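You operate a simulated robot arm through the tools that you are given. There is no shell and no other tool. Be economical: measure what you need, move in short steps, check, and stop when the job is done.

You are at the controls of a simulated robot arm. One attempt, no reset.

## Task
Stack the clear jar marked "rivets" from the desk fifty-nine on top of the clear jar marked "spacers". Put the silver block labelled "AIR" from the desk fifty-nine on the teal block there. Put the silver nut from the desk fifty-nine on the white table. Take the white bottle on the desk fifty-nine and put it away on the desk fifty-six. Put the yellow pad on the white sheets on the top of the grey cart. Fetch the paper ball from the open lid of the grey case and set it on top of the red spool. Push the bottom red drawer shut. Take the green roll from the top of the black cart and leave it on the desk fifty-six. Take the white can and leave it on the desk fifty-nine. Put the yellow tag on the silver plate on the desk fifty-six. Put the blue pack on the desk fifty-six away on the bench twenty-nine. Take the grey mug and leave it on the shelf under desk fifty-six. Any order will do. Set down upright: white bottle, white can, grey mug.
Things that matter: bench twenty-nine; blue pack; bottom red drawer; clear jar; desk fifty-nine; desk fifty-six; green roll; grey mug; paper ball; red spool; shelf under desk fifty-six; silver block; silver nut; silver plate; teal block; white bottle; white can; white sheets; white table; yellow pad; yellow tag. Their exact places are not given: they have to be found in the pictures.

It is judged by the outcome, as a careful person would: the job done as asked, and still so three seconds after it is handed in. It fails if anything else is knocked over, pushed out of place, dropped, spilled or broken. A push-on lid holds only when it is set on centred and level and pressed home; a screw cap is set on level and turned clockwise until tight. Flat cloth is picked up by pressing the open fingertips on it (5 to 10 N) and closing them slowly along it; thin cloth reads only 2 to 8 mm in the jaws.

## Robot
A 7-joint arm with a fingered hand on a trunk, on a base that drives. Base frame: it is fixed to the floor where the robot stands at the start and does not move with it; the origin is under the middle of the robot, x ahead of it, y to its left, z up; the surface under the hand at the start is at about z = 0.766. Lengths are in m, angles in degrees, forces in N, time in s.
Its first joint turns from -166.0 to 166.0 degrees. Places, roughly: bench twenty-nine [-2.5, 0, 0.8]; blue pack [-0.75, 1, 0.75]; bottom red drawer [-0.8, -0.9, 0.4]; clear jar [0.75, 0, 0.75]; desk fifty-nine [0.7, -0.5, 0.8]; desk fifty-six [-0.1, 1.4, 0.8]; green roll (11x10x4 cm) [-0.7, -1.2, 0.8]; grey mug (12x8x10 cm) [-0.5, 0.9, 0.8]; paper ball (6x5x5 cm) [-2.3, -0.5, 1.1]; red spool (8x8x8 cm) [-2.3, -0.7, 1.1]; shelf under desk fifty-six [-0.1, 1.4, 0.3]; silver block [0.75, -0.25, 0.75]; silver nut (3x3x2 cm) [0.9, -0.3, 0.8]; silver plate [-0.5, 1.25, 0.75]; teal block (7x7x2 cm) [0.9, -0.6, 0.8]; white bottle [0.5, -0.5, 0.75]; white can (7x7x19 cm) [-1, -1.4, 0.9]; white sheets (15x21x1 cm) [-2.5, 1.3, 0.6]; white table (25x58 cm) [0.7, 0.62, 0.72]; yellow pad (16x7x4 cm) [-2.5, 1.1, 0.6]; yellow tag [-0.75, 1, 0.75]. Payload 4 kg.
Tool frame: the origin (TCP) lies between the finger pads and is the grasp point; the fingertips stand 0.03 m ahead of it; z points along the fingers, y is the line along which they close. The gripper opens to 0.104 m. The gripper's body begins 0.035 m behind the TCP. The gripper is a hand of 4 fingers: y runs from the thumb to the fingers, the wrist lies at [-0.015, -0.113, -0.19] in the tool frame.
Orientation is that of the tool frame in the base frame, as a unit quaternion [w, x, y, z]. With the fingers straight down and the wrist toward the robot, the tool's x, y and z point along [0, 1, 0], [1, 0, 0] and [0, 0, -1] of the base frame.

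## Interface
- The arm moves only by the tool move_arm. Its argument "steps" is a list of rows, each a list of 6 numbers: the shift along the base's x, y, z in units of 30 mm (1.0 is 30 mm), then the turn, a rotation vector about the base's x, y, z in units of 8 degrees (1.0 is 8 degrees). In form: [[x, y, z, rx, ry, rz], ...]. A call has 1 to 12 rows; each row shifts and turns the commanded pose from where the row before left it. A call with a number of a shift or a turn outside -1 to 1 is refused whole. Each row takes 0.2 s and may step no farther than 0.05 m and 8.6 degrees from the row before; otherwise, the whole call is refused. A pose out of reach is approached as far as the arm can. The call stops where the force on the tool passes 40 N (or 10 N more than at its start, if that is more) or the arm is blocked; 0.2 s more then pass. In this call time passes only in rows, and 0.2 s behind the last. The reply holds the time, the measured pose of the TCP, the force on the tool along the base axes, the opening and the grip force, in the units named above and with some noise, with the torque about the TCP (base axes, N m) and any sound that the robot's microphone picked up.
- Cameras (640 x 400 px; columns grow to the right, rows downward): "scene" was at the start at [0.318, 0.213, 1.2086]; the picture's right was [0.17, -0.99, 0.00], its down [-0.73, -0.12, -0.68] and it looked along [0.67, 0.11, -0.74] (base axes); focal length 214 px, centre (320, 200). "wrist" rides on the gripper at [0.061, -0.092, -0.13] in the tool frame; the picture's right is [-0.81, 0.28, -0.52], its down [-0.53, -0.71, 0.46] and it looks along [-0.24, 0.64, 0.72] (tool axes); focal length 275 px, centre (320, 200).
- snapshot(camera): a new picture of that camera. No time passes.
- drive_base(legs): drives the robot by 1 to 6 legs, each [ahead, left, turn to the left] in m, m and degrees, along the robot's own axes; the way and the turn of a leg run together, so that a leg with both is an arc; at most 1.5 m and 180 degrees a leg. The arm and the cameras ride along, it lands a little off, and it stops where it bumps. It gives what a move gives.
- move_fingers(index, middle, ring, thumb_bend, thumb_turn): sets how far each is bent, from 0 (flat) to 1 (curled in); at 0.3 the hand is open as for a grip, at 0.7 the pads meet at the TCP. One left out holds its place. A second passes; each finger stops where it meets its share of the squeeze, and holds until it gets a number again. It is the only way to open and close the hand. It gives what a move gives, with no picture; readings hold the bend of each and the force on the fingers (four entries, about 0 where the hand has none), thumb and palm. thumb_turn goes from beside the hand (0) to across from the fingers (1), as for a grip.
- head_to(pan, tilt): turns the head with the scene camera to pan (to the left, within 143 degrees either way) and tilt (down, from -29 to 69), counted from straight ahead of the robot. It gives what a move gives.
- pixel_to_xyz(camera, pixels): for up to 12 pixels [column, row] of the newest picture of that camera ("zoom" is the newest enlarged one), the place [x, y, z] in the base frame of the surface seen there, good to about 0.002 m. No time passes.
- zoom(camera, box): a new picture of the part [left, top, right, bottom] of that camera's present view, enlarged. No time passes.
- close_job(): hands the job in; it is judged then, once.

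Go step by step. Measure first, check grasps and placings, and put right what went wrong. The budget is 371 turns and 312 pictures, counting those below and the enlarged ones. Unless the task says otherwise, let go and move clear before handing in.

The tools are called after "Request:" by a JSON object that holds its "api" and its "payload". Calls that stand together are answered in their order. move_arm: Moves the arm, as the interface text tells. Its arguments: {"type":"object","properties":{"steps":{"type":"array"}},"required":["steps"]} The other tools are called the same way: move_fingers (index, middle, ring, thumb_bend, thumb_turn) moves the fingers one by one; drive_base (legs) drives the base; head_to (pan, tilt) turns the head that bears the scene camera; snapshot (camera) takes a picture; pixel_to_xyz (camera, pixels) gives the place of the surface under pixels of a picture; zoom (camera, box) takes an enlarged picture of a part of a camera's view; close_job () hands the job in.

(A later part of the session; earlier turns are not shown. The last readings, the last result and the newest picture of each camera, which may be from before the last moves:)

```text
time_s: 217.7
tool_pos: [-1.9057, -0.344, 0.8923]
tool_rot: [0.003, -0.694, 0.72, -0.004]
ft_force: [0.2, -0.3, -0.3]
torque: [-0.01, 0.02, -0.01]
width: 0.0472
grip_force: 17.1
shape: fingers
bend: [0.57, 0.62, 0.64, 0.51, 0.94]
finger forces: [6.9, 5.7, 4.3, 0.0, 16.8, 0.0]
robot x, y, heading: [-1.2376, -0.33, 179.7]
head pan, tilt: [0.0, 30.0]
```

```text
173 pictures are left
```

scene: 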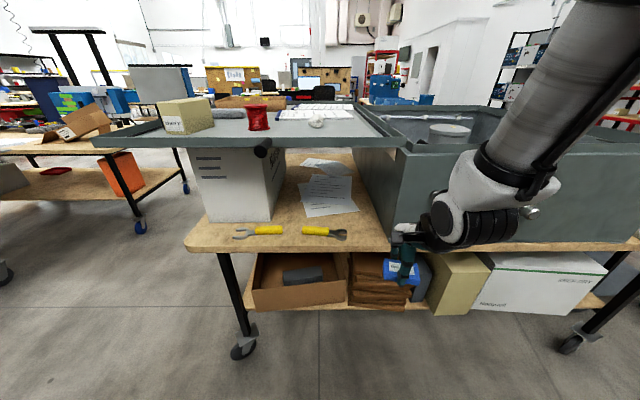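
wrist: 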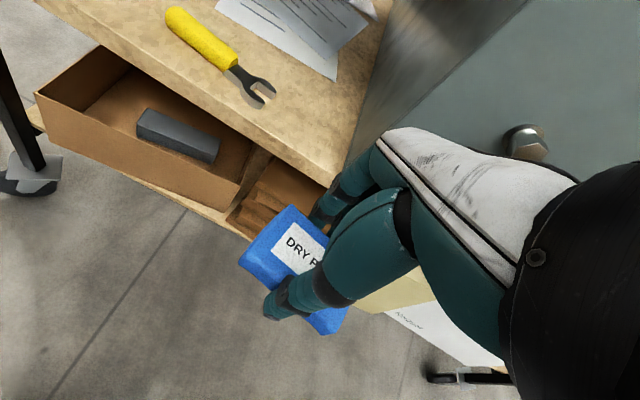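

Request:
{"api": "move_arm", "payload": {"steps": [[-0.3, -0.3, -0.4, 0, 0, 0], [-1, -0.3, -0.4, 0, 0, 0], [-1, -0.2, -0.4, 0, 0, 0], [-1, -0.15, -0.3, 0, 0, 0], [-1, -0.1, 0, 0, 0, 0], [-1, -0.05, 0, 0, 0, 0]]}}

Request:
{"api": "snapshot", "payload": {"camera": "wrist"}}

Request:
{"api": "zoom", "payload": {"camera": "scene", "box": [280, 120, 500, 270]}}

```text
time_s: 219.1
tool_pos: [-2.0619, -0.3773, 0.8452]
tool_rot: [0.004, -0.694, 0.72, -0.004]
ft_force: [-0.2, 0.9, -0.4]
torque: [0.0, 0.04, -0.02]
width: 0.0471
grip_force: 16.8
shape: fingers
bend: [0.57, 0.62, 0.65, 0.51, 0.94]
finger forces: [7.0, 5.7, 4.4, 0.0, 16.8, 0.0]
robot x, y, heading: [-1.2403, -0.3301, 179.3]
head pan, tilt: [0.0, 30.0]
```

```text
172 pictures are left
```

wrist: 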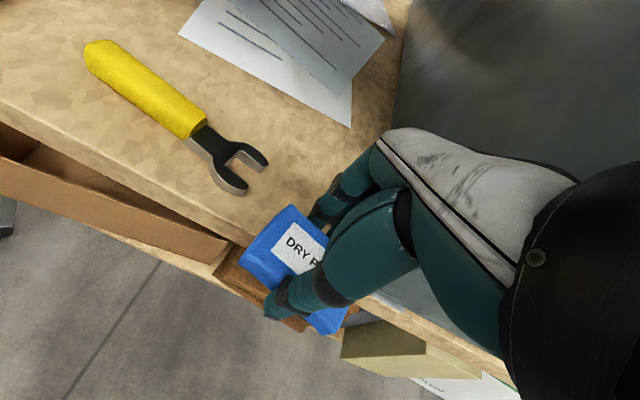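

```text
2.67 times, centred on (390, 195) of scene
```

zoom: 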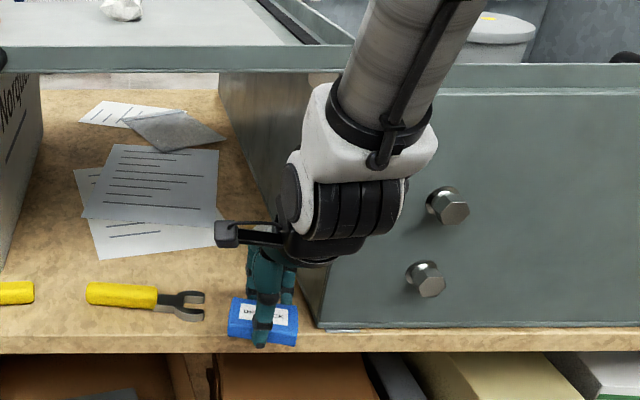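

Fits. I advance 45 mm carefully.

Request:
{"api": "move_arm", "payload": {"steps": [[-0.5, 0, 0, 0, 0, 0], [-0.5, 0, 0, 0, 0, 0], [-0.5, 0, 0, 0, 0, 0]]}}

Request:
{"api": "zoom", "payload": {"camera": "scene", "box": [280, 120, 500, 270]}}

```text
time_s: 219.9
tool_pos: [-2.1091, -0.376, 0.8462]
tool_rot: [0.003, -0.694, 0.72, -0.004]
ft_force: [0.0, -0.1, -0.3]
torque: [-0.04, 0.04, -0.03]
width: 0.047
grip_force: 16.1
shape: fingers
bend: [0.57, 0.62, 0.65, 0.51, 0.94]
finger forces: [6.9, 5.6, 4.3, 0.0, 16.9, 0.0]
robot x, y, heading: [-1.2362, -0.3273, 179.4]
head pan, tilt: [0.0, 30.0]
```

```text
2.67 times, centred on (390, 195) of scene
```

zoom: 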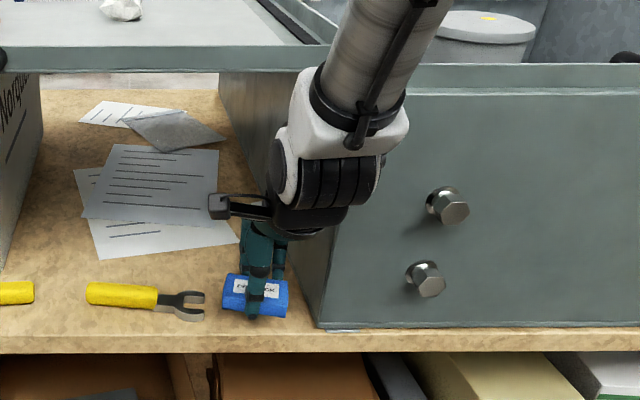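

Good clearance. I lower the pack to the bench.

Request:
{"api": "move_arm", "payload": {"steps": [[0, 0, -0.5, 0, 0, 0], [0, 0, -0.3, 0, 0, 0], [0, 0, -0.15, 0, 0, 0], [0, 0, -0.1, 0, 0, 0]]}}

```text
time_s: 220.9
tool_pos: [-2.1088, -0.376, 0.815]
tool_rot: [0.003, -0.694, 0.72, -0.004]
ft_force: [-1.0, 0.7, 4.9]
torque: [0.04, 0.07, 0.02]
width: 0.0472
grip_force: 20.1
shape: fingers
bend: [0.57, 0.62, 0.65, 0.51, 0.94]
finger forces: [6.9, 10.9, 4.1, 0.0, 17.9, 0.1]
robot x, y, heading: [-1.2363, -0.331, 179.4]
head pan, tilt: [0.0, 30.0]
```

Contact. I open partly, rise slightly and back out.

Request:
{"api": "move_fingers", "payload": {"index": 0.47, "middle": 0.48, "ring": 0.48, "thumb_bend": 0.4}}

Request:
{"api": "move_arm", "payload": {"steps": [[0, 0, 0.5, 0, 0, 0], [0, 0, 0.8, 0, 0, 0], [0.3, 0, 0.4, 0, 0, 0], [1, 0, 0, 0, 0, 0], [1, 0, 0, 0, 0, 0], [1, 0, 0.3, 0, 0, 0], [1, 0, 1, 0, 0, 0], [1, 0, 1, 0, 0, 0], [0, 0, 1, 0, 0, 0], [0, 0, 1, 0, 0, 0], [0, 0, 1, 0, 0, 0]]}}

Request:
{"api": "snapshot", "payload": {"camera": "scene"}}

```text
time_s: 221.9
tool_pos: [-2.1078, -0.3766, 0.8156]
tool_rot: [0.004, -0.694, 0.72, -0.004]
ft_force: [1.9, 0.4, 4.1]
torque: [0.06, 0.05, 0.0]
width: 0.0686
grip_force: 2.0
shape: fingers
bend: [0.47, 0.5, 0.48, 0.4, 0.97]
finger forces: [0.0, 4.2, 0.1, 0.0, 0.1, 0.0]
robot x, y, heading: [-1.2363, -0.3274, 179.6]
head pan, tilt: [0.0, 30.0]
```

```text
time_s: 224.3
tool_pos: [-1.9484, -0.3774, 1.0248]
tool_rot: [0.003, -0.694, 0.72, -0.005]
ft_force: [0.4, 0.2, -1.0]
torque: [-0.03, -0.02, -0.07]
width: 0.0688
grip_force: 0.0
shape: fingers
bend: [0.47, 0.48, 0.48, 0.4, 0.97]
finger forces: [0.0, 0.0, 0.0, 0.0, 0.0, 0.0]
robot x, y, heading: [-1.2348, -0.3258, 179.6]
head pan, tilt: [0.0, 30.0]
```

```text
169 pictures are left
```

scene: 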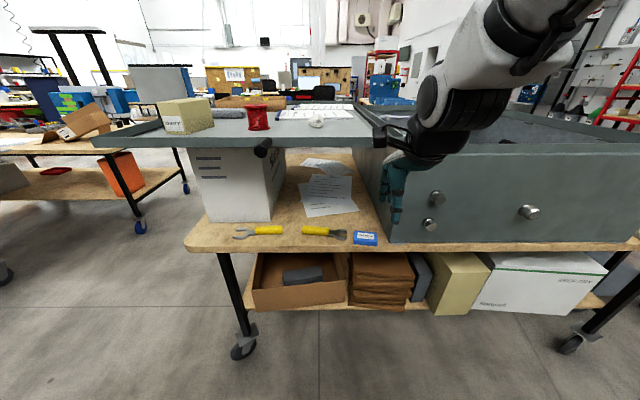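

Pack is on the bench. Next the paper ball (316,123) and the spool (258,118) on the lid: I raise the hand to 1.33, then drive closer.

Request:
{"api": "move_arm", "payload": {"steps": [[0.5, 0, 1, 0, 0, 0], [0.5, 0, 1, 0, 0, 0], [0.5, 0, 1, 0, 0, 0], [0, 0, 1, 0, 0, 0], [0, 0, 1, 0, 0, 0], [0, 0, 1, 0, 0, 0], [0, 0, 1, 0, 0, 0], [0, 0, 1, 0, 0, 0], [0, 0, 1, 0, 0, 0], [0, 0, 1, 0, 0, 0], [0, 0, 0.3, 0, 0, 0]]}}

Request:
{"api": "drive_base", "payload": {"legs": [[0, 0.25, 0], [0.22, 0, 0]]}}

Request:
{"api": "head_to", "payload": {"pan": 0, "tilt": 20}}

Request:
{"api": "snapshot", "payload": {"camera": "scene"}}

Request:
{"api": "snapshot", "payload": {"camera": "wrist"}}

```text
time_s: 226.7
tool_pos: [-1.9042, -0.3756, 1.3348]
tool_rot: [0.003, -0.694, 0.72, -0.004]
ft_force: [0.2, 0.7, 0.3]
torque: [0.02, 0.01, 0.0]
width: 0.0688
grip_force: 0.1
shape: fingers
bend: [0.47, 0.48, 0.48, 0.4, 0.97]
finger forces: [0.0, 0.1, 0.1, 0.1, 0.1, 0.0]
robot x, y, heading: [-1.2377, -0.3259, 179.4]
head pan, tilt: [0.0, 30.0]
```

```text
time_s: 229.8
tool_pos: [-2.1258, -0.6242, 1.3338]
tool_rot: [0.003, -0.694, 0.72, -0.004]
ft_force: [0.0, -0.1, 0.3]
torque: [0.03, 0.01, 0.02]
width: 0.0686
grip_force: 0.1
shape: fingers
bend: [0.47, 0.48, 0.48, 0.4, 0.97]
finger forces: [0.1, 0.0, 0.0, 0.1, 0.1, 0.1]
robot x, y, heading: [-1.4588, -0.5734, 179.4]
head pan, tilt: [0.0, 30.0]
```

```text
time_s: 230.5
tool_pos: [-2.1258, -0.6232, 1.334]
tool_rot: [0.003, -0.694, 0.72, -0.005]
ft_force: [-1.2, 0.1, -0.9]
torque: [0.0, 0.0, 0.02]
width: 0.0689
grip_force: 0.0
shape: fingers
bend: [0.47, 0.48, 0.48, 0.4, 0.97]
finger forces: [0.1, 0.0, 0.1, 0.0, 0.1, 0.0]
robot x, y, heading: [-1.4594, -0.5733, 179.4]
head pan, tilt: [0.0, 20.0]
```

```text
168 pictures are left
```

scene: 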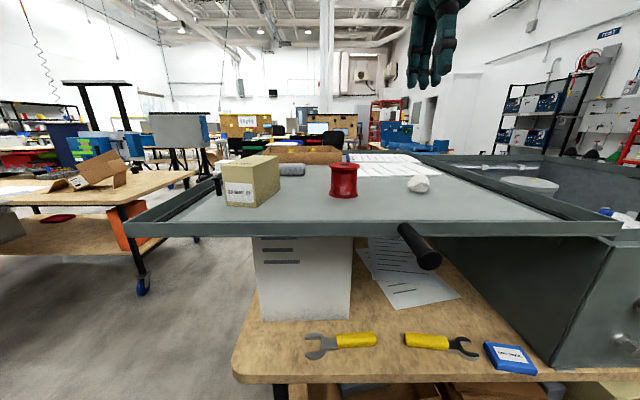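

```text
167 pictures are left
```

wrist: 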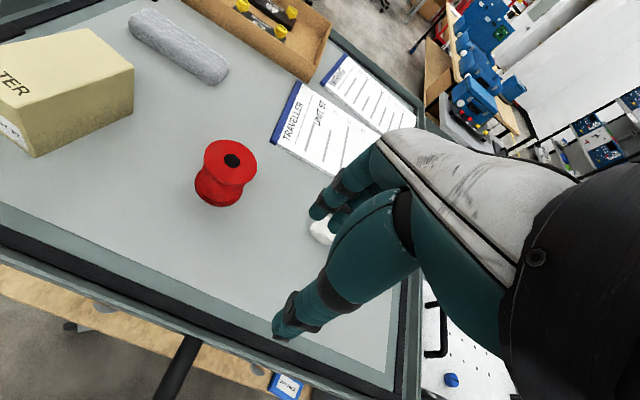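

Ball at (418,184), spool at (343,180). I measure both.

Request:
{"api": "zoom", "payload": {"camera": "scene", "box": [310, 150, 450, 220]}}

Request:
{"api": "pixel_to_xyz", "payload": {"camera": "zoom", "pixels": [[490, 135], [450, 155], [530, 160], [495, 185], [490, 160], [95, 70], [200, 70], [150, 62], [150, 80], [150, 130], [95, 195], [400, 300]]}}

Request:
{"api": "pixel_to_xyz", "payload": {"camera": "wrist", "pixels": [[232, 160], [206, 158], [257, 160], [232, 142], [230, 178], [318, 232], [322, 240], [314, 226]]}}

```text
4.57 times, centred on (380, 185) of scene
```

zoom: 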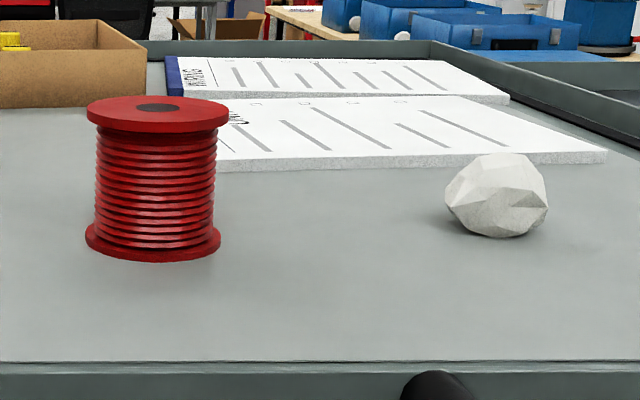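

```text
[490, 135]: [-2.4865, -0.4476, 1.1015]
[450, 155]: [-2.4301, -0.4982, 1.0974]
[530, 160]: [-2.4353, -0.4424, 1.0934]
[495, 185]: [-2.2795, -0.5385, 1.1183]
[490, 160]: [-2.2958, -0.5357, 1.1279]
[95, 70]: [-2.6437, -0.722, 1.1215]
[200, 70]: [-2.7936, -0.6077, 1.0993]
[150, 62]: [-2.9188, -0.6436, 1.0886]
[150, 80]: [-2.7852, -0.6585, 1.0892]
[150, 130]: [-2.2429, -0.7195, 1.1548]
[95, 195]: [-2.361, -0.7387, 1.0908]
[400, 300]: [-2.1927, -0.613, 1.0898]
```

```text
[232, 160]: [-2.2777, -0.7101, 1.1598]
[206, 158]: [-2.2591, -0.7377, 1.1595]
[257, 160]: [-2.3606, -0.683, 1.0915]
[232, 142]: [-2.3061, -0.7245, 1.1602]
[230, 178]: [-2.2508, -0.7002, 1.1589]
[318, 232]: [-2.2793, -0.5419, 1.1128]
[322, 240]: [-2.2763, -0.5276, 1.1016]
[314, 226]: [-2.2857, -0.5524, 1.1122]
```

Spool top z=1.160, centre (-2.278,-0.711); ball centre ≈(-2.305,-0.537), lid z=1.09. I go above the ball.

Request:
{"api": "move_arm", "payload": {"steps": [[-0.9, 0.45, 0, 0, 0, 0], [-0.9, 0.45, 0, 0, 0, 0], [-0.9, 0.45, 0, 0, 0, 0], [-0.9, 0.45, -0.2, 0, 0, 0], [-0.9, 0.45, -0.4, 0, 0, 0], [-0.9, 0.45, -0.5, 0, 0, 0], [-0.57, 0.15, -0.5, 0, 0, 0], [0, 0, -0.9, 0, 0, 0]]}}

Request:
{"api": "snapshot", "payload": {"camera": "wrist"}}

Request:
{"api": "zoom", "payload": {"camera": "scene", "box": [310, 120, 470, 220]}}

```text
time_s: 232.3
tool_pos: [-2.3053, -0.5389, 1.2598]
tool_rot: [0.003, -0.694, 0.72, -0.005]
ft_force: [-0.4, -0.8, 0.0]
torque: [0.01, 0.02, 0.01]
width: 0.0687
grip_force: 0.0
shape: fingers
bend: [0.47, 0.48, 0.48, 0.4, 0.97]
finger forces: [0.0, 0.0, 0.0, 0.1, 0.0, 0.1]
robot x, y, heading: [-1.4619, -0.5729, 179.5]
head pan, tilt: [0.0, 20.0]
```

```text
165 pictures are left
```

wrist: 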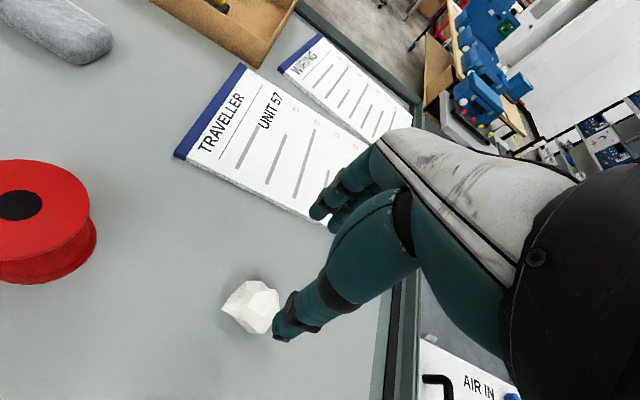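

```text
4.00 times, centred on (390, 170) of scene
```

zoom: 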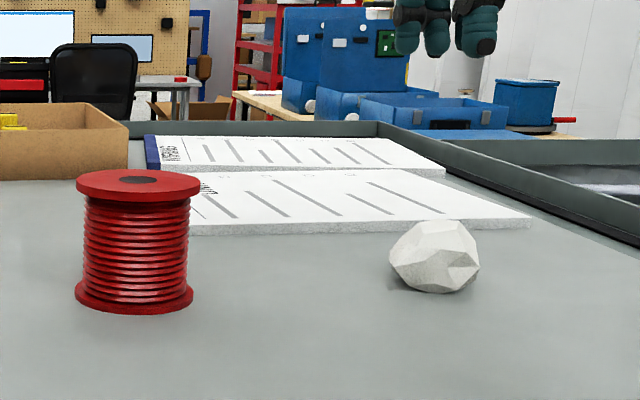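

Request:
{"api": "pixel_to_xyz", "payload": {"camera": "wrist", "pixels": [[252, 295], [235, 305], [252, 318], [268, 300], [255, 284], [228, 302], [250, 328], [245, 300], [20, 203], [45, 203], [20, 175]]}}

```text
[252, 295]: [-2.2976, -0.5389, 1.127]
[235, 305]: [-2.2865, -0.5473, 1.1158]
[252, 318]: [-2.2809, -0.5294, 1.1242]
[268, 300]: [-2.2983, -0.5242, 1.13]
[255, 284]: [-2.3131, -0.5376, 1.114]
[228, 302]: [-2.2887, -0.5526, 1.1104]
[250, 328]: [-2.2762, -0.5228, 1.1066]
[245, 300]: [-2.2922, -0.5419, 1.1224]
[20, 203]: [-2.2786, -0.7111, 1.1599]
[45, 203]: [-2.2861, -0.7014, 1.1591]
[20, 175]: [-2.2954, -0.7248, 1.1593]
```

Ball centre (-2.295,-0.534). I lower to z≈1.124 and close.

Request:
{"api": "move_arm", "payload": {"steps": [[0.33, 0.15, -0.9, 0, 0, 0], [0, 0, -0.9, 0, 0, 0], [0, 0, -0.9, 0, 0, 0], [0, 0, -0.9, 0, 0, 0], [0, 0, -0.6, 0, 0, 0], [0, 0, -0.3, 0, 0, 0]]}}

Request:
{"api": "move_fingers", "payload": {"index": 0.66, "middle": 0.66, "ring": 0.66, "thumb_bend": 0.66}}

Request:
{"api": "snapshot", "payload": {"camera": "wrist"}}

```text
time_s: 233.7
tool_pos: [-2.2941, -0.5335, 1.1241]
tool_rot: [0.001, -0.694, 0.72, -0.002]
ft_force: [-1.0, -0.2, 11.3]
torque: [0.12, 0.38, 0.01]
width: 0.0687
grip_force: 5.9
shape: fingers
bend: [0.47, 0.47, 0.48, 0.4, 0.97]
finger forces: [0.0, 10.9, 0.0, 0.1, 0.0, 0.0]
robot x, y, heading: [-1.462, -0.5766, 179.5]
head pan, tilt: [0.0, 20.0]
```

```text
time_s: 234.7
tool_pos: [-2.2954, -0.5326, 1.1252]
tool_rot: [0.002, -0.694, 0.72, -0.003]
ft_force: [-8.8, -0.2, 26.3]
torque: [0.25, 1.13, 0.11]
width: 0.028
grip_force: 19.8
shape: fingers
bend: [0.61, 0.5, 0.65, 0.6, 0.97]
finger forces: [5.8, 26.2, 0.7, 0.1, 6.6, 0.0]
robot x, y, heading: [-1.4583, -0.5776, 179.4]
head pan, tilt: [0.0, 20.0]
```

```text
163 pictures are left
```

wrist: 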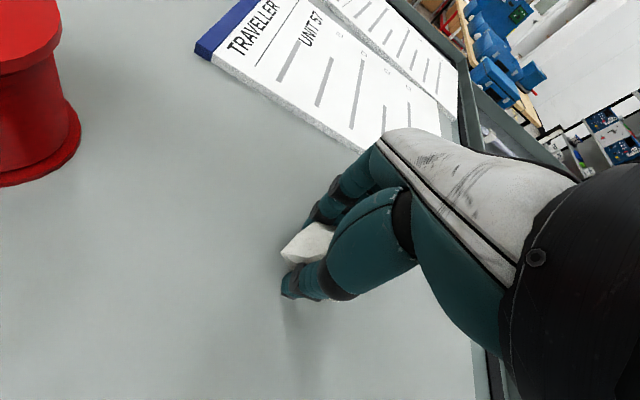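

The middle fingertip presses the lid (26 N). I rise 6 mm and read again.

Request:
{"api": "move_arm", "payload": {"steps": [[0, 0, 0.1, 0, 0, 0], [0, 0, 0.12, 0, 0, 0]]}}

Request:
{"api": "move_fingers", "payload": {"index": 0.7, "middle": 0.7, "ring": 0.7, "thumb_bend": 0.7}}

Request:
{"api": "snapshot", "payload": {"camera": "wrist"}}

```text
time_s: 235.3
tool_pos: [-2.2939, -0.5337, 1.129]
tool_rot: [0.005, -0.694, 0.72, -0.005]
ft_force: [-0.1, 0.3, -0.8]
torque: [-0.01, 0.01, -0.02]
width: 0.0277
grip_force: 7.0
shape: fingers
bend: [0.61, 0.58, 0.65, 0.6, 0.97]
finger forces: [5.8, 0.1, 0.7, 0.0, 6.5, 0.0]
robot x, y, heading: [-1.4615, -0.5735, 179.6]
head pan, tilt: [0.0, 20.0]
```

```text
time_s: 236.3
tool_pos: [-2.2954, -0.5328, 1.1314]
tool_rot: [0.003, -0.694, 0.72, -0.004]
ft_force: [-0.8, 0.8, 0.5]
torque: [-0.02, -0.02, 0.01]
width: 0.0268
grip_force: 12.8
shape: fingers
bend: [0.62, 0.64, 0.68, 0.6, 0.96]
finger forces: [6.8, 5.2, 1.3, 0.1, 13.0, 0.0]
robot x, y, heading: [-1.4589, -0.5768, 179.6]
head pan, tilt: [0.0, 20.0]
```

```text
162 pictures are left
```

wrist: 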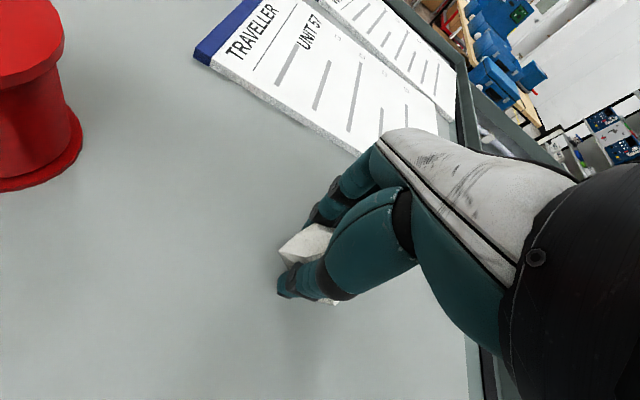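

Gripped. I lift 12 cm and check.

Request:
{"api": "move_arm", "payload": {"steps": [[0, 0, 0.5, 0, 0, 0], [0, 0, 0.9, 0, 0, 0], [0, 0, 0.9, 0, 0, 0], [0, 0, 0.9, 0, 0, 0], [0, 0, 0.9, 0, 0, 0]]}}

Request:
{"api": "snapshot", "payload": {"camera": "wrist"}}

Request:
{"api": "zoom", "payload": {"camera": "scene", "box": [310, 90, 470, 220]}}

```text
time_s: 237.5
tool_pos: [-2.2956, -0.5329, 1.2544]
tool_rot: [0.004, -0.694, 0.72, -0.005]
ft_force: [1.1, 1.1, 0.0]
torque: [-0.01, -0.01, -0.01]
width: 0.0264
grip_force: 13.2
shape: fingers
bend: [0.62, 0.64, 0.68, 0.6, 0.96]
finger forces: [6.8, 5.1, 1.3, 0.1, 12.8, 0.0]
robot x, y, heading: [-1.4631, -0.5738, 179.4]
head pan, tilt: [0.0, 20.0]
```

```text
161 pictures are left
```

wrist: 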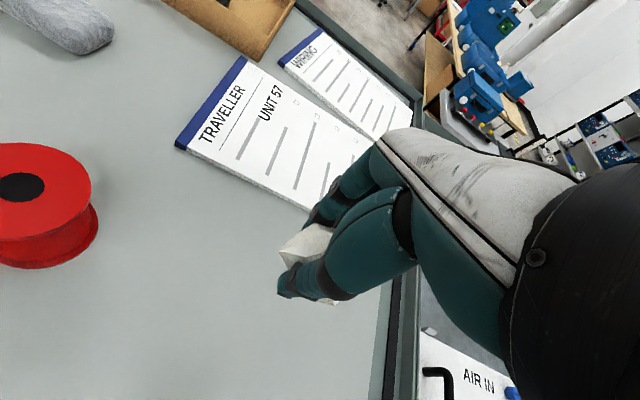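

```text
3.08 times, centred on (390, 155) of scene
```

zoom: 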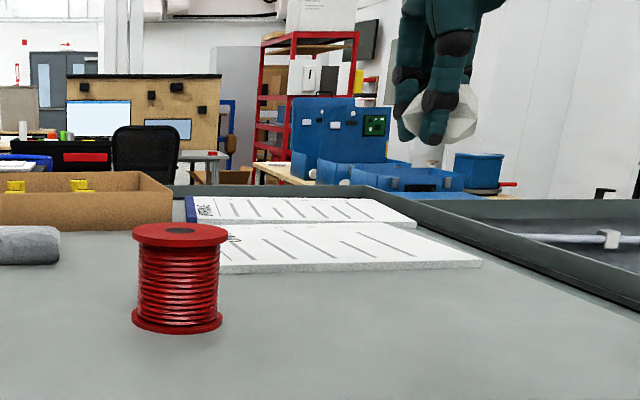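

Request:
{"api": "pixel_to_xyz", "payload": {"camera": "zoom", "pixels": [[465, 110], [470, 130], [450, 140], [455, 130], [435, 130], [405, 130], [175, 230], [140, 232], [222, 232]]}}

Request:
{"api": "pixel_to_xyz", "payload": {"camera": "wrist", "pixels": [[300, 245], [285, 255], [315, 235], [333, 303], [22, 187], [60, 185], [25, 150]]}}

```text
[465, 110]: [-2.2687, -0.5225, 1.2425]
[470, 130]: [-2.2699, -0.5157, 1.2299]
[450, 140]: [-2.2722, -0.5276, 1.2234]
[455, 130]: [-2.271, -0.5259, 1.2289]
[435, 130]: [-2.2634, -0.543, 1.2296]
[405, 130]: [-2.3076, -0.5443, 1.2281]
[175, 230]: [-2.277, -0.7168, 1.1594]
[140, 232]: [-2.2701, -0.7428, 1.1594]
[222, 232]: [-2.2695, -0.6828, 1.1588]
```

```text
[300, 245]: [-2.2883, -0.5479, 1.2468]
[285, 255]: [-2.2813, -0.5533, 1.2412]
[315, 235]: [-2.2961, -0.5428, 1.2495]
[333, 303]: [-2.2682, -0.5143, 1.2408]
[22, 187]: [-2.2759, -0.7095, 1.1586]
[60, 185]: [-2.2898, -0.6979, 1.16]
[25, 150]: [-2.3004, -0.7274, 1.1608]
```

Ball centre offset is small. I move above the spool.

Request:
{"api": "move_arm", "payload": {"steps": [[0.05, -0.9, 0.1, 0, 0, 0], [0.05, -0.9, 0.1, 0, 0, 0], [0.05, -0.9, 0, 0, 0, 0], [0.05, -0.9, 0, 0, 0, 0], [0.05, -0.9, 0, 0, 0, 0], [0.05, -0.9, 0, 0, 0, 0], [0.1, -0.53, -0.2, 0, 0, 0], [0, 0, -0.6, 0, 0, 0]]}}

Request:
{"api": "snapshot", "payload": {"camera": "wrist"}}

Request:
{"api": "zoom", "payload": {"camera": "scene", "box": [290, 90, 410, 220]}}

```text
time_s: 239.3
tool_pos: [-2.2826, -0.7107, 1.2357]
tool_rot: [0.004, -0.694, 0.72, -0.004]
ft_force: [0.2, 0.0, 0.3]
torque: [0.0, 0.0, 0.01]
width: 0.0264
grip_force: 12.5
shape: fingers
bend: [0.62, 0.64, 0.68, 0.6, 0.96]
finger forces: [6.8, 5.3, 1.1, 0.1, 12.7, 0.0]
robot x, y, heading: [-1.4614, -0.5761, 179.3]
head pan, tilt: [0.0, 20.0]
```

```text
159 pictures are left
```

wrist: 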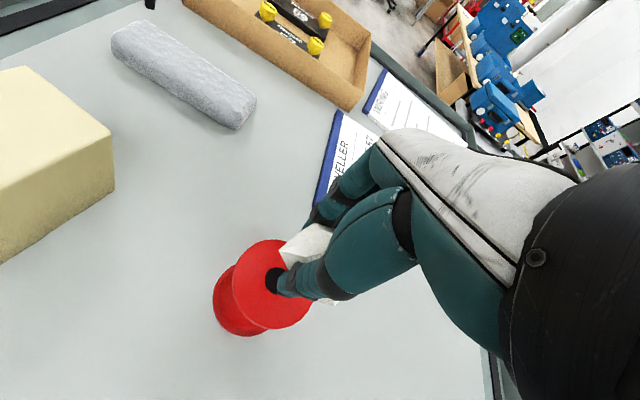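

```text
3.08 times, centred on (350, 155) of scene
```

zoom: 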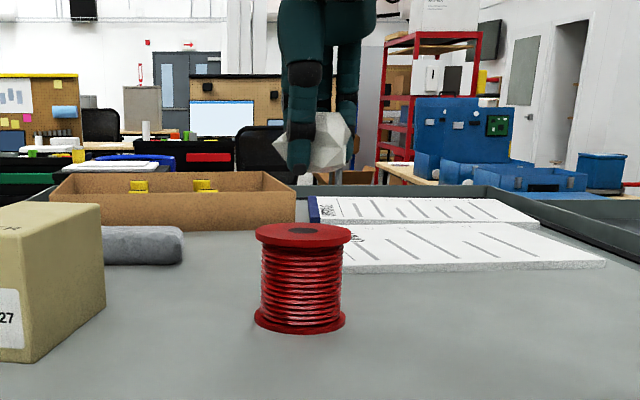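

Request:
{"api": "pixel_to_xyz", "payload": {"camera": "zoom", "pixels": [[345, 145], [330, 165], [280, 150], [320, 150], [300, 230], [258, 232], [348, 232], [315, 168]]}}

```text
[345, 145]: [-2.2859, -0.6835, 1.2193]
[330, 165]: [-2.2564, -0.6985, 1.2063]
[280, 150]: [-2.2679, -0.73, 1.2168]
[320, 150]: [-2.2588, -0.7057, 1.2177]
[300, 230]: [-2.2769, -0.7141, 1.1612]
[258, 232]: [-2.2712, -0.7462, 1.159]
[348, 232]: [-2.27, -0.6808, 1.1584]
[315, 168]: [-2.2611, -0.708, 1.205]
```

I shift 6 mm and lower onto the spool.

Request:
{"api": "move_arm", "payload": {"steps": [[0, -0.22, -0.4, 0, 0, 0], [0, 0, -0.5, 0, 0, 0], [0, 0, -0.2, 0, 0, 0], [0, 0, -0.1, 0, 0, 0]]}}

Request:
{"api": "zoom", "payload": {"camera": "scene", "box": [290, 90, 410, 220]}}

```text
time_s: 240.3
tool_pos: [-2.2832, -0.7174, 1.2003]
tool_rot: [0.003, -0.694, 0.72, -0.005]
ft_force: [0.0, -0.1, -0.7]
torque: [-0.03, 0.05, 0.06]
width: 0.0263
grip_force: 12.9
shape: fingers
bend: [0.62, 0.64, 0.68, 0.6, 0.96]
finger forces: [6.9, 5.3, 1.2, 0.0, 12.6, 0.1]
robot x, y, heading: [-1.4605, -0.5747, 179.6]
head pan, tilt: [0.0, 20.0]
```

```text
3.08 times, centred on (350, 155) of scene
```

zoom: 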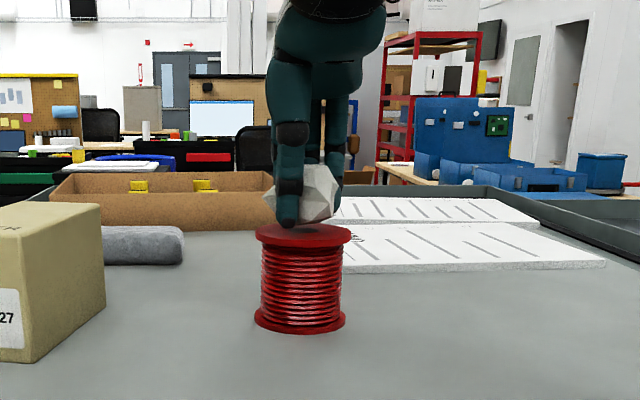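

Request:
{"api": "move_arm", "payload": {"steps": [[0, 0, -0.08, 0, 0, 0], [0, 0, -0.08, 0, 0, 0], [0, 0, -0.06, 0, 0, 0]]}}

```text
time_s: 241.1
tool_pos: [-2.2827, -0.7172, 1.1941]
tool_rot: [0.002, -0.694, 0.72, -0.003]
ft_force: [-2.6, 0.1, 11.6]
torque: [0.08, 0.31, 0.01]
width: 0.0261
grip_force: 19.4
shape: fingers
bend: [0.62, 0.64, 0.69, 0.6, 0.96]
finger forces: [6.7, 18.6, 1.0, 0.0, 13.3, 0.0]
robot x, y, heading: [-1.4626, -0.5757, 179.6]
head pan, tilt: [0.0, 20.0]
```

The middle fingertip touches the spool top. I ease up 2 mm and open gradually.

Request:
{"api": "move_arm", "payload": {"steps": [[0, 0, 0.06, 0, 0, 0]]}}

Request:
{"api": "move_fingers", "payload": {"index": 0.58, "middle": 0.58, "ring": 0.62, "thumb_bend": 0.56}}

Request:
{"api": "move_fingers", "payload": {"index": 0.5, "middle": 0.48, "ring": 0.5, "thumb_bend": 0.47}}

Request:
{"api": "zoom", "payload": {"camera": "scene", "box": [290, 90, 410, 220]}}

Request:
{"api": "snapshot", "payload": {"camera": "wrist"}}

```text
time_s: 241.5
tool_pos: [-2.2834, -0.7188, 1.1953]
tool_rot: [0.003, -0.694, 0.72, -0.004]
ft_force: [-2.6, -1.0, 7.8]
torque: [0.06, 0.22, 0.05]
width: 0.0261
grip_force: 17.9
shape: fingers
bend: [0.62, 0.64, 0.69, 0.6, 0.96]
finger forces: [7.1, 14.7, 1.2, 0.0, 12.9, 0.0]
robot x, y, heading: [-1.4585, -0.5766, 179.5]
head pan, tilt: [0.0, 20.0]
```

```text
time_s: 242.5
tool_pos: [-2.2827, -0.7173, 1.1944]
tool_rot: [0.003, -0.694, 0.72, -0.004]
ft_force: [2.0, -0.5, 5.8]
torque: [0.0, 0.05, 0.0]
width: 0.0328
grip_force: 3.3
shape: fingers
bend: [0.59, 0.58, 0.62, 0.56, 0.97]
finger forces: [3.7, 2.9, 0.2, 0.0, 0.3, 0.0]
robot x, y, heading: [-1.4637, -0.572, 179.7]
head pan, tilt: [0.0, 20.0]
```

```text
time_s: 243.5
tool_pos: [-2.2831, -0.719, 1.1944]
tool_rot: [0.002, -0.694, 0.72, -0.004]
ft_force: [1.7, -0.4, 7.5]
torque: [0.09, 0.08, -0.04]
width: 0.0555
grip_force: 3.2
shape: fingers
bend: [0.5, 0.51, 0.5, 0.47, 0.97]
finger forces: [0.0, 7.1, 0.0, 0.2, 0.4, 0.0]
robot x, y, heading: [-1.4596, -0.5736, 179.3]
head pan, tilt: [0.0, 20.0]
```

```text
3.08 times, centred on (350, 155) of scene
```

zoom: 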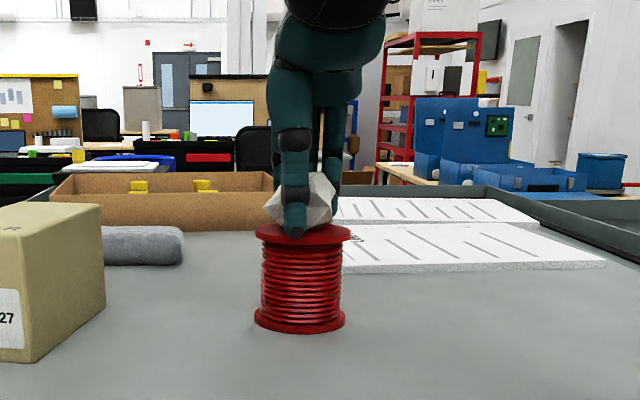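

```text
155 pictures are left
```

wrist: 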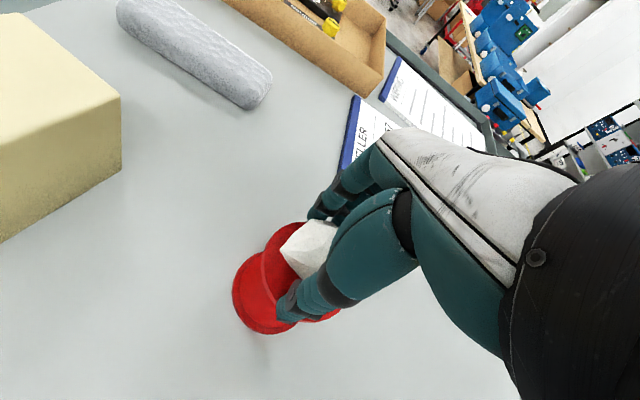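

The ball rests on the spool. I rise 4 mm, open wider, then lift off.

Request:
{"api": "move_arm", "payload": {"steps": [[0, 0, 0.14, 0, 0, 0]]}}

Request:
{"api": "move_fingers", "payload": {"index": 0.35, "middle": 0.35, "ring": 0.35, "thumb_bend": 0.35}}

Request:
{"api": "move_arm", "payload": {"steps": [[0, 0, 0.4, 0, 0, 0], [0, 0, 0.7, 0, 0, 0], [0, 0, 1, 0, 0, 0], [0, 0, 1, 0, 0, 0], [0, 0, 1, 0, 0, 0]]}}

Request:
{"api": "zoom", "payload": {"camera": "scene", "box": [290, 90, 410, 220]}}

```text
time_s: 243.9
tool_pos: [-2.284, -0.7169, 1.1979]
tool_rot: [0.004, -0.694, 0.72, -0.005]
ft_force: [0.3, -0.3, 1.4]
torque: [0.02, 0.02, 0.03]
width: 0.0551
grip_force: 0.1
shape: fingers
bend: [0.5, 0.48, 0.5, 0.47, 0.97]
finger forces: [0.0, 0.1, 0.1, 0.0, 0.0, 0.0]
robot x, y, heading: [-1.4657, -0.5724, 179.5]
head pan, tilt: [0.0, 20.0]
```

```text
time_s: 244.9
tool_pos: [-2.2831, -0.7165, 1.1984]
tool_rot: [0.002, -0.694, 0.72, -0.005]
ft_force: [0.4, -0.2, -0.3]
torque: [0.03, 0.02, 0.01]
width: 0.0902
grip_force: 0.1
shape: fingers
bend: [0.35, 0.35, 0.35, 0.35, 0.97]
finger forces: [0.1, 0.1, 0.1, 0.0, 0.0, 0.0]
robot x, y, heading: [-1.4614, -0.5737, 179.3]
head pan, tilt: [0.0, 20.0]
```

```text
time_s: 246.1
tool_pos: [-2.2823, -0.7175, 1.3229]
tool_rot: [0.003, -0.694, 0.72, -0.005]
ft_force: [-0.6, 0.4, -0.3]
torque: [-0.03, -0.04, -0.01]
width: 0.0901
grip_force: 0.1
shape: fingers
bend: [0.35, 0.35, 0.35, 0.35, 0.97]
finger forces: [0.0, 0.0, 0.0, 0.1, 0.0, 0.0]
robot x, y, heading: [-1.464, -0.5779, 179.4]
head pan, tilt: [0.0, 20.0]
```

```text
3.08 times, centred on (350, 155) of scene
```

zoom: 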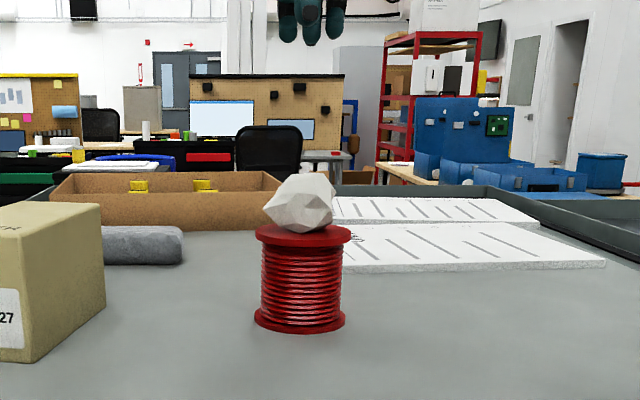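

The ball sits on the spool. I back away and go right (toward +y) to view the grey cart.

Request:
{"api": "drive_base", "payload": {"legs": [[-0.3, 0, 0], [0, -1.35, 0]]}}

Request:
{"api": "head_to", "payload": {"pan": -25, "tilt": 30}}

Request:
{"api": "snapshot", "payload": {"camera": "scene"}}

```text
time_s: 253.4
tool_pos: [-1.9784, 0.4809, 1.3221]
tool_rot: [0.002, -0.66, 0.752, -0.005]
ft_force: [1.2, 0.3, -0.2]
torque: [-0.01, 0.03, 0.0]
width: 0.0904
grip_force: 0.1
shape: fingers
bend: [0.35, 0.35, 0.35, 0.35, 0.98]
finger forces: [0.1, 0.1, 0.0, 0.1, 0.1, 0.0]
robot x, y, heading: [-1.1458, 0.5435, 174.0]
head pan, tilt: [0.0, 20.0]
stopped in leg 2: the robot was blocked; the commanded pose is now the measured one
```

```text
time_s: 254.3
tool_pos: [-1.9789, 0.481, 1.3235]
tool_rot: [0.004, -0.659, 0.752, -0.005]
ft_force: [-0.7, 0.3, 0.7]
torque: [0.01, 0.0, 0.04]
width: 0.0903
grip_force: 0.1
shape: fingers
bend: [0.35, 0.35, 0.35, 0.35, 0.98]
finger forces: [0.1, 0.0, 0.0, 0.0, 0.1, 0.0]
robot x, y, heading: [-1.1481, 0.5434, 174.0]
head pan, tilt: [-25.0, 30.0]
```

```text
153 pictures are left
```

scene: 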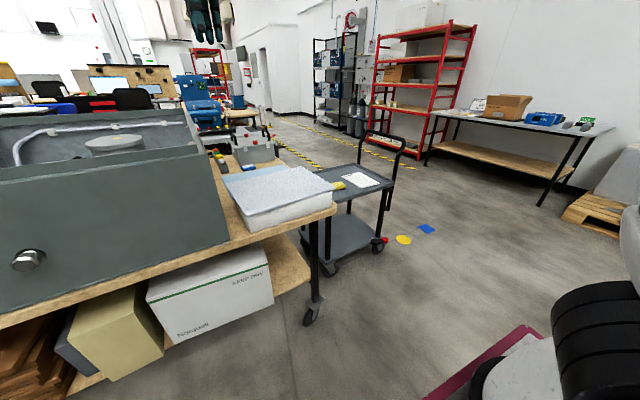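

Something (desk fifty-six's leg behind me, most likely) stopped the sidestep. I move off it, then measure the cart.

Request:
{"api": "drive_base", "payload": {"legs": [[0.1, 0.08, 5.5]]}}

Request:
{"api": "snapshot", "payload": {"camera": "scene"}}

Request:
{"api": "zoom", "payload": {"camera": "scene", "box": [200, 110, 440, 290]}}

```text
time_s: 255.6
tool_pos: [-2.0738, 0.3247, 1.3221]
tool_rot: [0.003, -0.696, 0.718, -0.004]
ft_force: [-0.6, 0.8, 0.1]
torque: [0.02, -0.02, -0.01]
width: 0.0903
grip_force: 0.0
shape: fingers
bend: [0.35, 0.35, 0.35, 0.35, 0.98]
finger forces: [0.1, 0.1, 0.0, 0.0, 0.1, 0.0]
robot x, y, heading: [-1.2509, 0.4698, 179.7]
head pan, tilt: [-25.0, 30.0]
```

```text
152 pictures are left
```

scene: 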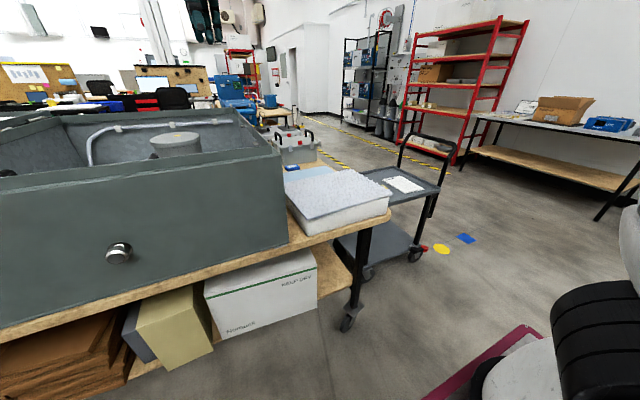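

```text
2.22 times, centred on (320, 200) of scene
```

zoom: 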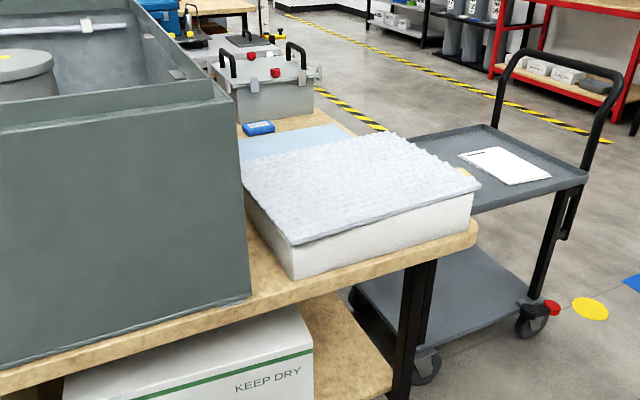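

Request:
{"api": "pixel_to_xyz", "payload": {"camera": "zoom", "pixels": [[490, 128], [585, 178], [480, 208], [505, 165], [465, 152], [500, 90], [620, 100], [480, 185], [550, 175], [400, 145], [475, 225], [540, 305]]}}

```text
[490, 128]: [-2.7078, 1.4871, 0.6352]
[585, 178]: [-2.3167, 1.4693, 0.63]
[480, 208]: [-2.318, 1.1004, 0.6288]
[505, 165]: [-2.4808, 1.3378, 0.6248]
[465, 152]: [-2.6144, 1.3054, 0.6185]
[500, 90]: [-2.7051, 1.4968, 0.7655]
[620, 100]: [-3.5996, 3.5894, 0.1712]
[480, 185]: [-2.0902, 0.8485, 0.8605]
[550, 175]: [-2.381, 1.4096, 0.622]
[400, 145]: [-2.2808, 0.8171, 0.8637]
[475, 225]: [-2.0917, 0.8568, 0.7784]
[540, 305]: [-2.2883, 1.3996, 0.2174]
```

Cart tray: x -2.31…-2.71, y ≈1.0…1.48, tray z≈0.62. I drive ahead 0.32 first (clear of desk fifty-six and the yellow bin), then right 0.73.

Request:
{"api": "drive_base", "payload": {"legs": [[0.32, 0, 0], [0, -0.73, 0]]}}

Request:
{"api": "head_to", "payload": {"pan": 5, "tilt": 45}}

Request:
{"api": "snapshot", "payload": {"camera": "scene"}}

Request:
{"api": "snapshot", "payload": {"camera": "wrist"}}

```text
time_s: 260.9
tool_pos: [-2.3898, 1.0136, 1.3224]
tool_rot: [0.003, -0.695, 0.719, -0.004]
ft_force: [0.3, -1.0, -0.8]
torque: [0.03, 0.0, 0.01]
width: 0.0904
grip_force: 0.1
shape: fingers
bend: [0.35, 0.35, 0.35, 0.35, 0.98]
finger forces: [0.0, 0.1, 0.0, 0.0, 0.1, 0.0]
robot x, y, heading: [-1.5645, 1.1586, 179.5]
head pan, tilt: [-25.0, 30.0]
stopped in leg 2: the robot was blocked; the commanded pose is now the measured one
```

```text
time_s: 261.8
tool_pos: [-2.3888, 1.0132, 1.322]
tool_rot: [0.003, -0.695, 0.719, -0.004]
ft_force: [-0.6, -0.2, 0.1]
torque: [-0.01, 0.0, 0.0]
width: 0.0905
grip_force: 0.1
shape: fingers
bend: [0.35, 0.35, 0.35, 0.35, 0.98]
finger forces: [0.0, 0.0, 0.1, 0.1, 0.1, 0.1]
robot x, y, heading: [-1.5631, 1.1579, 179.6]
head pan, tilt: [5.0, 45.0]
```

```text
150 pictures are left
```

scene: 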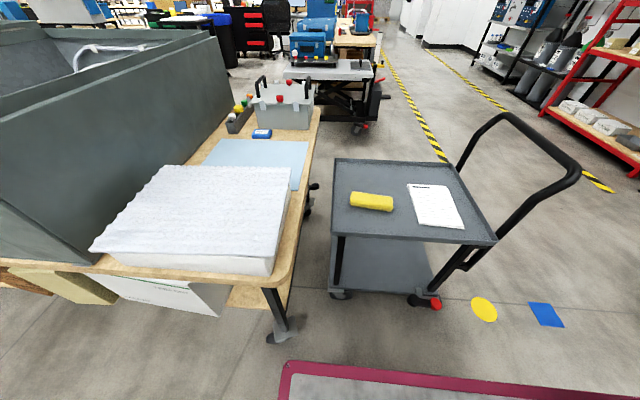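

```text
149 pictures are left
```

wrist: 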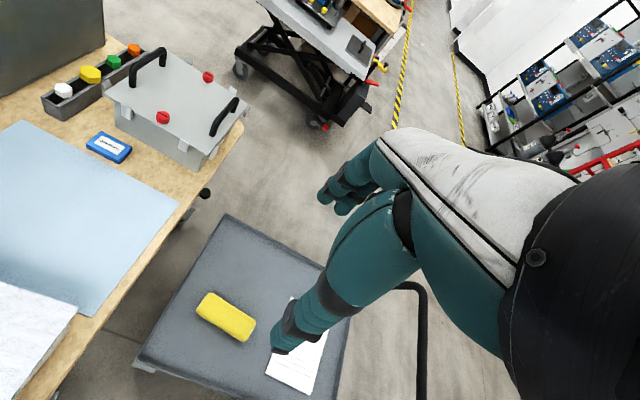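

Blocked 4 cm short on the right; I look at what's there.

Request:
{"api": "head_to", "payload": {"pan": -110, "tilt": 45}}

Request:
{"api": "snapshot", "payload": {"camera": "scene"}}

```text
time_s: 263.8
tool_pos: [-2.3892, 1.0137, 1.3216]
tool_rot: [0.003, -0.695, 0.719, -0.005]
ft_force: [0.5, 0.3, 0.3]
torque: [-0.01, 0.01, -0.02]
width: 0.0904
grip_force: 0.2
shape: fingers
bend: [0.35, 0.35, 0.35, 0.35, 0.98]
finger forces: [0.0, 0.0, 0.0, 0.0, 0.0, 0.1]
robot x, y, heading: [-1.5638, 1.1576, 179.6]
head pan, tilt: [-110.0, 45.0]
```

```text
148 pictures are left
```

scene: 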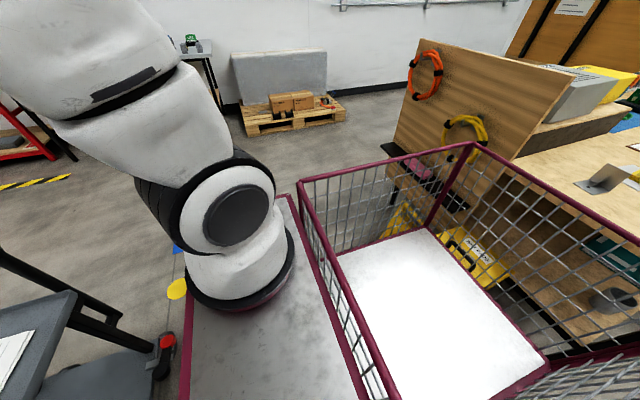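

Request:
{"api": "pixel_to_xyz", "payload": {"camera": "scene", "pixels": [[470, 150], [440, 172], [400, 215], [470, 260], [420, 160], [390, 160], [300, 180], [380, 150], [445, 205]]}}

Request:
{"api": "zoom", "payload": {"camera": "scene", "box": [360, 100, 560, 300]}}

```text
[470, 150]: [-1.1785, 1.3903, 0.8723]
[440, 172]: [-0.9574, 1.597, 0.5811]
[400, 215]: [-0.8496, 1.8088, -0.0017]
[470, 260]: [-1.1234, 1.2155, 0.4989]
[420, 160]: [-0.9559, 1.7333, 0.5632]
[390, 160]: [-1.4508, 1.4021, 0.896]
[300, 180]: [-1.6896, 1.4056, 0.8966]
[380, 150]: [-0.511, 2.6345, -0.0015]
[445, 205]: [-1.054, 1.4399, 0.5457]
```

```text
2.00 times, centred on (460, 200) of scene
```

zoom: 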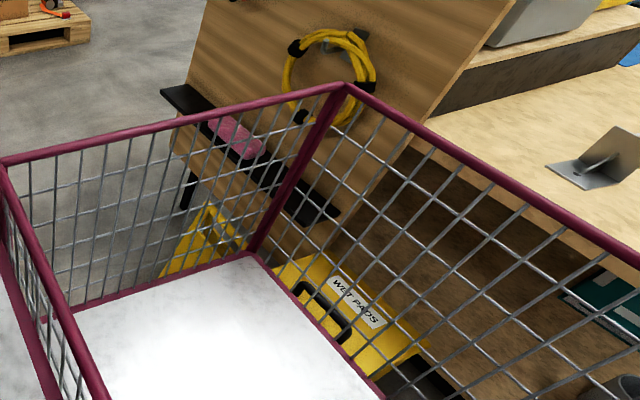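

The rear stands close to the yellow "WET PADS" bin/sign. I drive ahead 0.13 away from it, and then view the cart.

Request:
{"api": "drive_base", "payload": {"legs": [[0.13, 0.01, 0]]}}

Request:
{"api": "snapshot", "payload": {"camera": "scene"}}

Request:
{"api": "head_to", "payload": {"pan": 0, "tilt": 55}}

Request:
{"api": "snapshot", "payload": {"camera": "scene"}}

```text
time_s: 265.1
tool_pos: [-2.5197, 1.0033, 1.3218]
tool_rot: [0.003, -0.695, 0.719, -0.005]
ft_force: [-0.9, -0.4, 0.5]
torque: [-0.05, 0.04, -0.05]
width: 0.0904
grip_force: 0.1
shape: fingers
bend: [0.35, 0.35, 0.35, 0.35, 0.98]
finger forces: [0.0, 0.0, 0.1, 0.1, 0.1, 0.1]
robot x, y, heading: [-1.6987, 1.1472, 179.5]
head pan, tilt: [-110.0, 45.0]
```

```text
146 pictures are left
```

scene: 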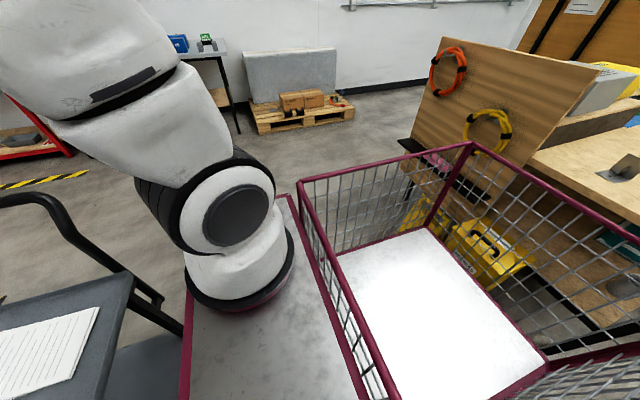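

```text
time_s: 266.9
tool_pos: [-2.5189, 1.0034, 1.3232]
tool_rot: [0.003, -0.694, 0.72, -0.004]
ft_force: [0.1, 0.7, -0.3]
torque: [0.0, -0.02, 0.02]
width: 0.0905
grip_force: 0.1
shape: fingers
bend: [0.35, 0.35, 0.35, 0.35, 0.98]
finger forces: [0.0, 0.0, 0.0, 0.1, 0.1, 0.1]
robot x, y, heading: [-1.6947, 1.1487, 179.5]
head pan, tilt: [0.0, 55.0]
```

```text
145 pictures are left
```

scene: 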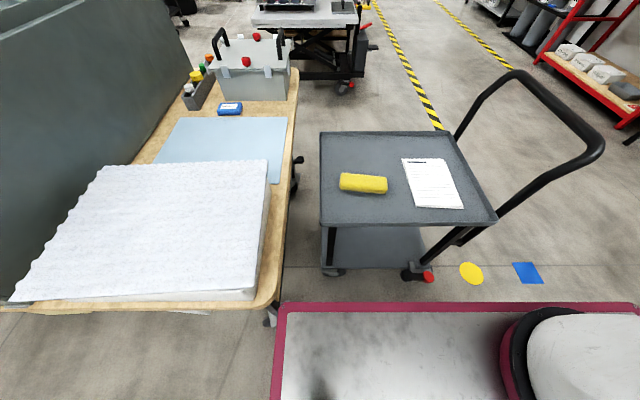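

Request:
{"api": "zoom", "payload": {"camera": "scene", "box": [310, 120, 510, 240]}}

Request:
{"api": "pixel_to_xyz", "payload": {"camera": "zoom", "pixels": [[97, 180], [245, 185], [95, 210], [243, 215], [170, 185], [170, 235], [293, 125], [417, 123], [347, 280], [488, 285], [390, 200], [200, 270]]}}

```text
3.20 times, centred on (410, 180) of scene
```

zoom: 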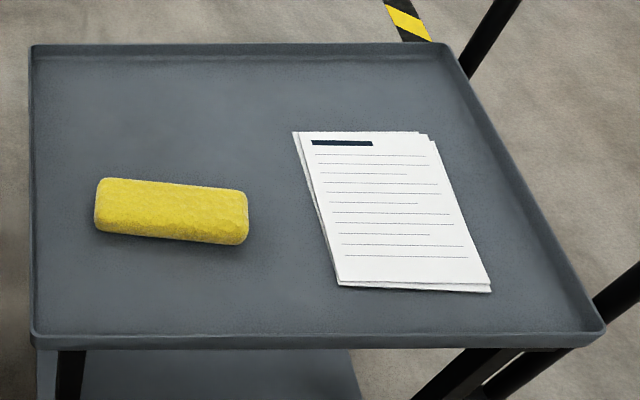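

```text
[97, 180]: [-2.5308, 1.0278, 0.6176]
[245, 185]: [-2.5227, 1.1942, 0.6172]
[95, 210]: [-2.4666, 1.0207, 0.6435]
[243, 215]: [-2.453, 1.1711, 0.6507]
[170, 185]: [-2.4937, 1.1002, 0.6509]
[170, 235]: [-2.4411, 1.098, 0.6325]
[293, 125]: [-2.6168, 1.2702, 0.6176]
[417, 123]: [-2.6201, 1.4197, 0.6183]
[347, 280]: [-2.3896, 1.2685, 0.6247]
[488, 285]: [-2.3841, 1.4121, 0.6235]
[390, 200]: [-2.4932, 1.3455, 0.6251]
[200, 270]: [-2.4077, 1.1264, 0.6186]
```

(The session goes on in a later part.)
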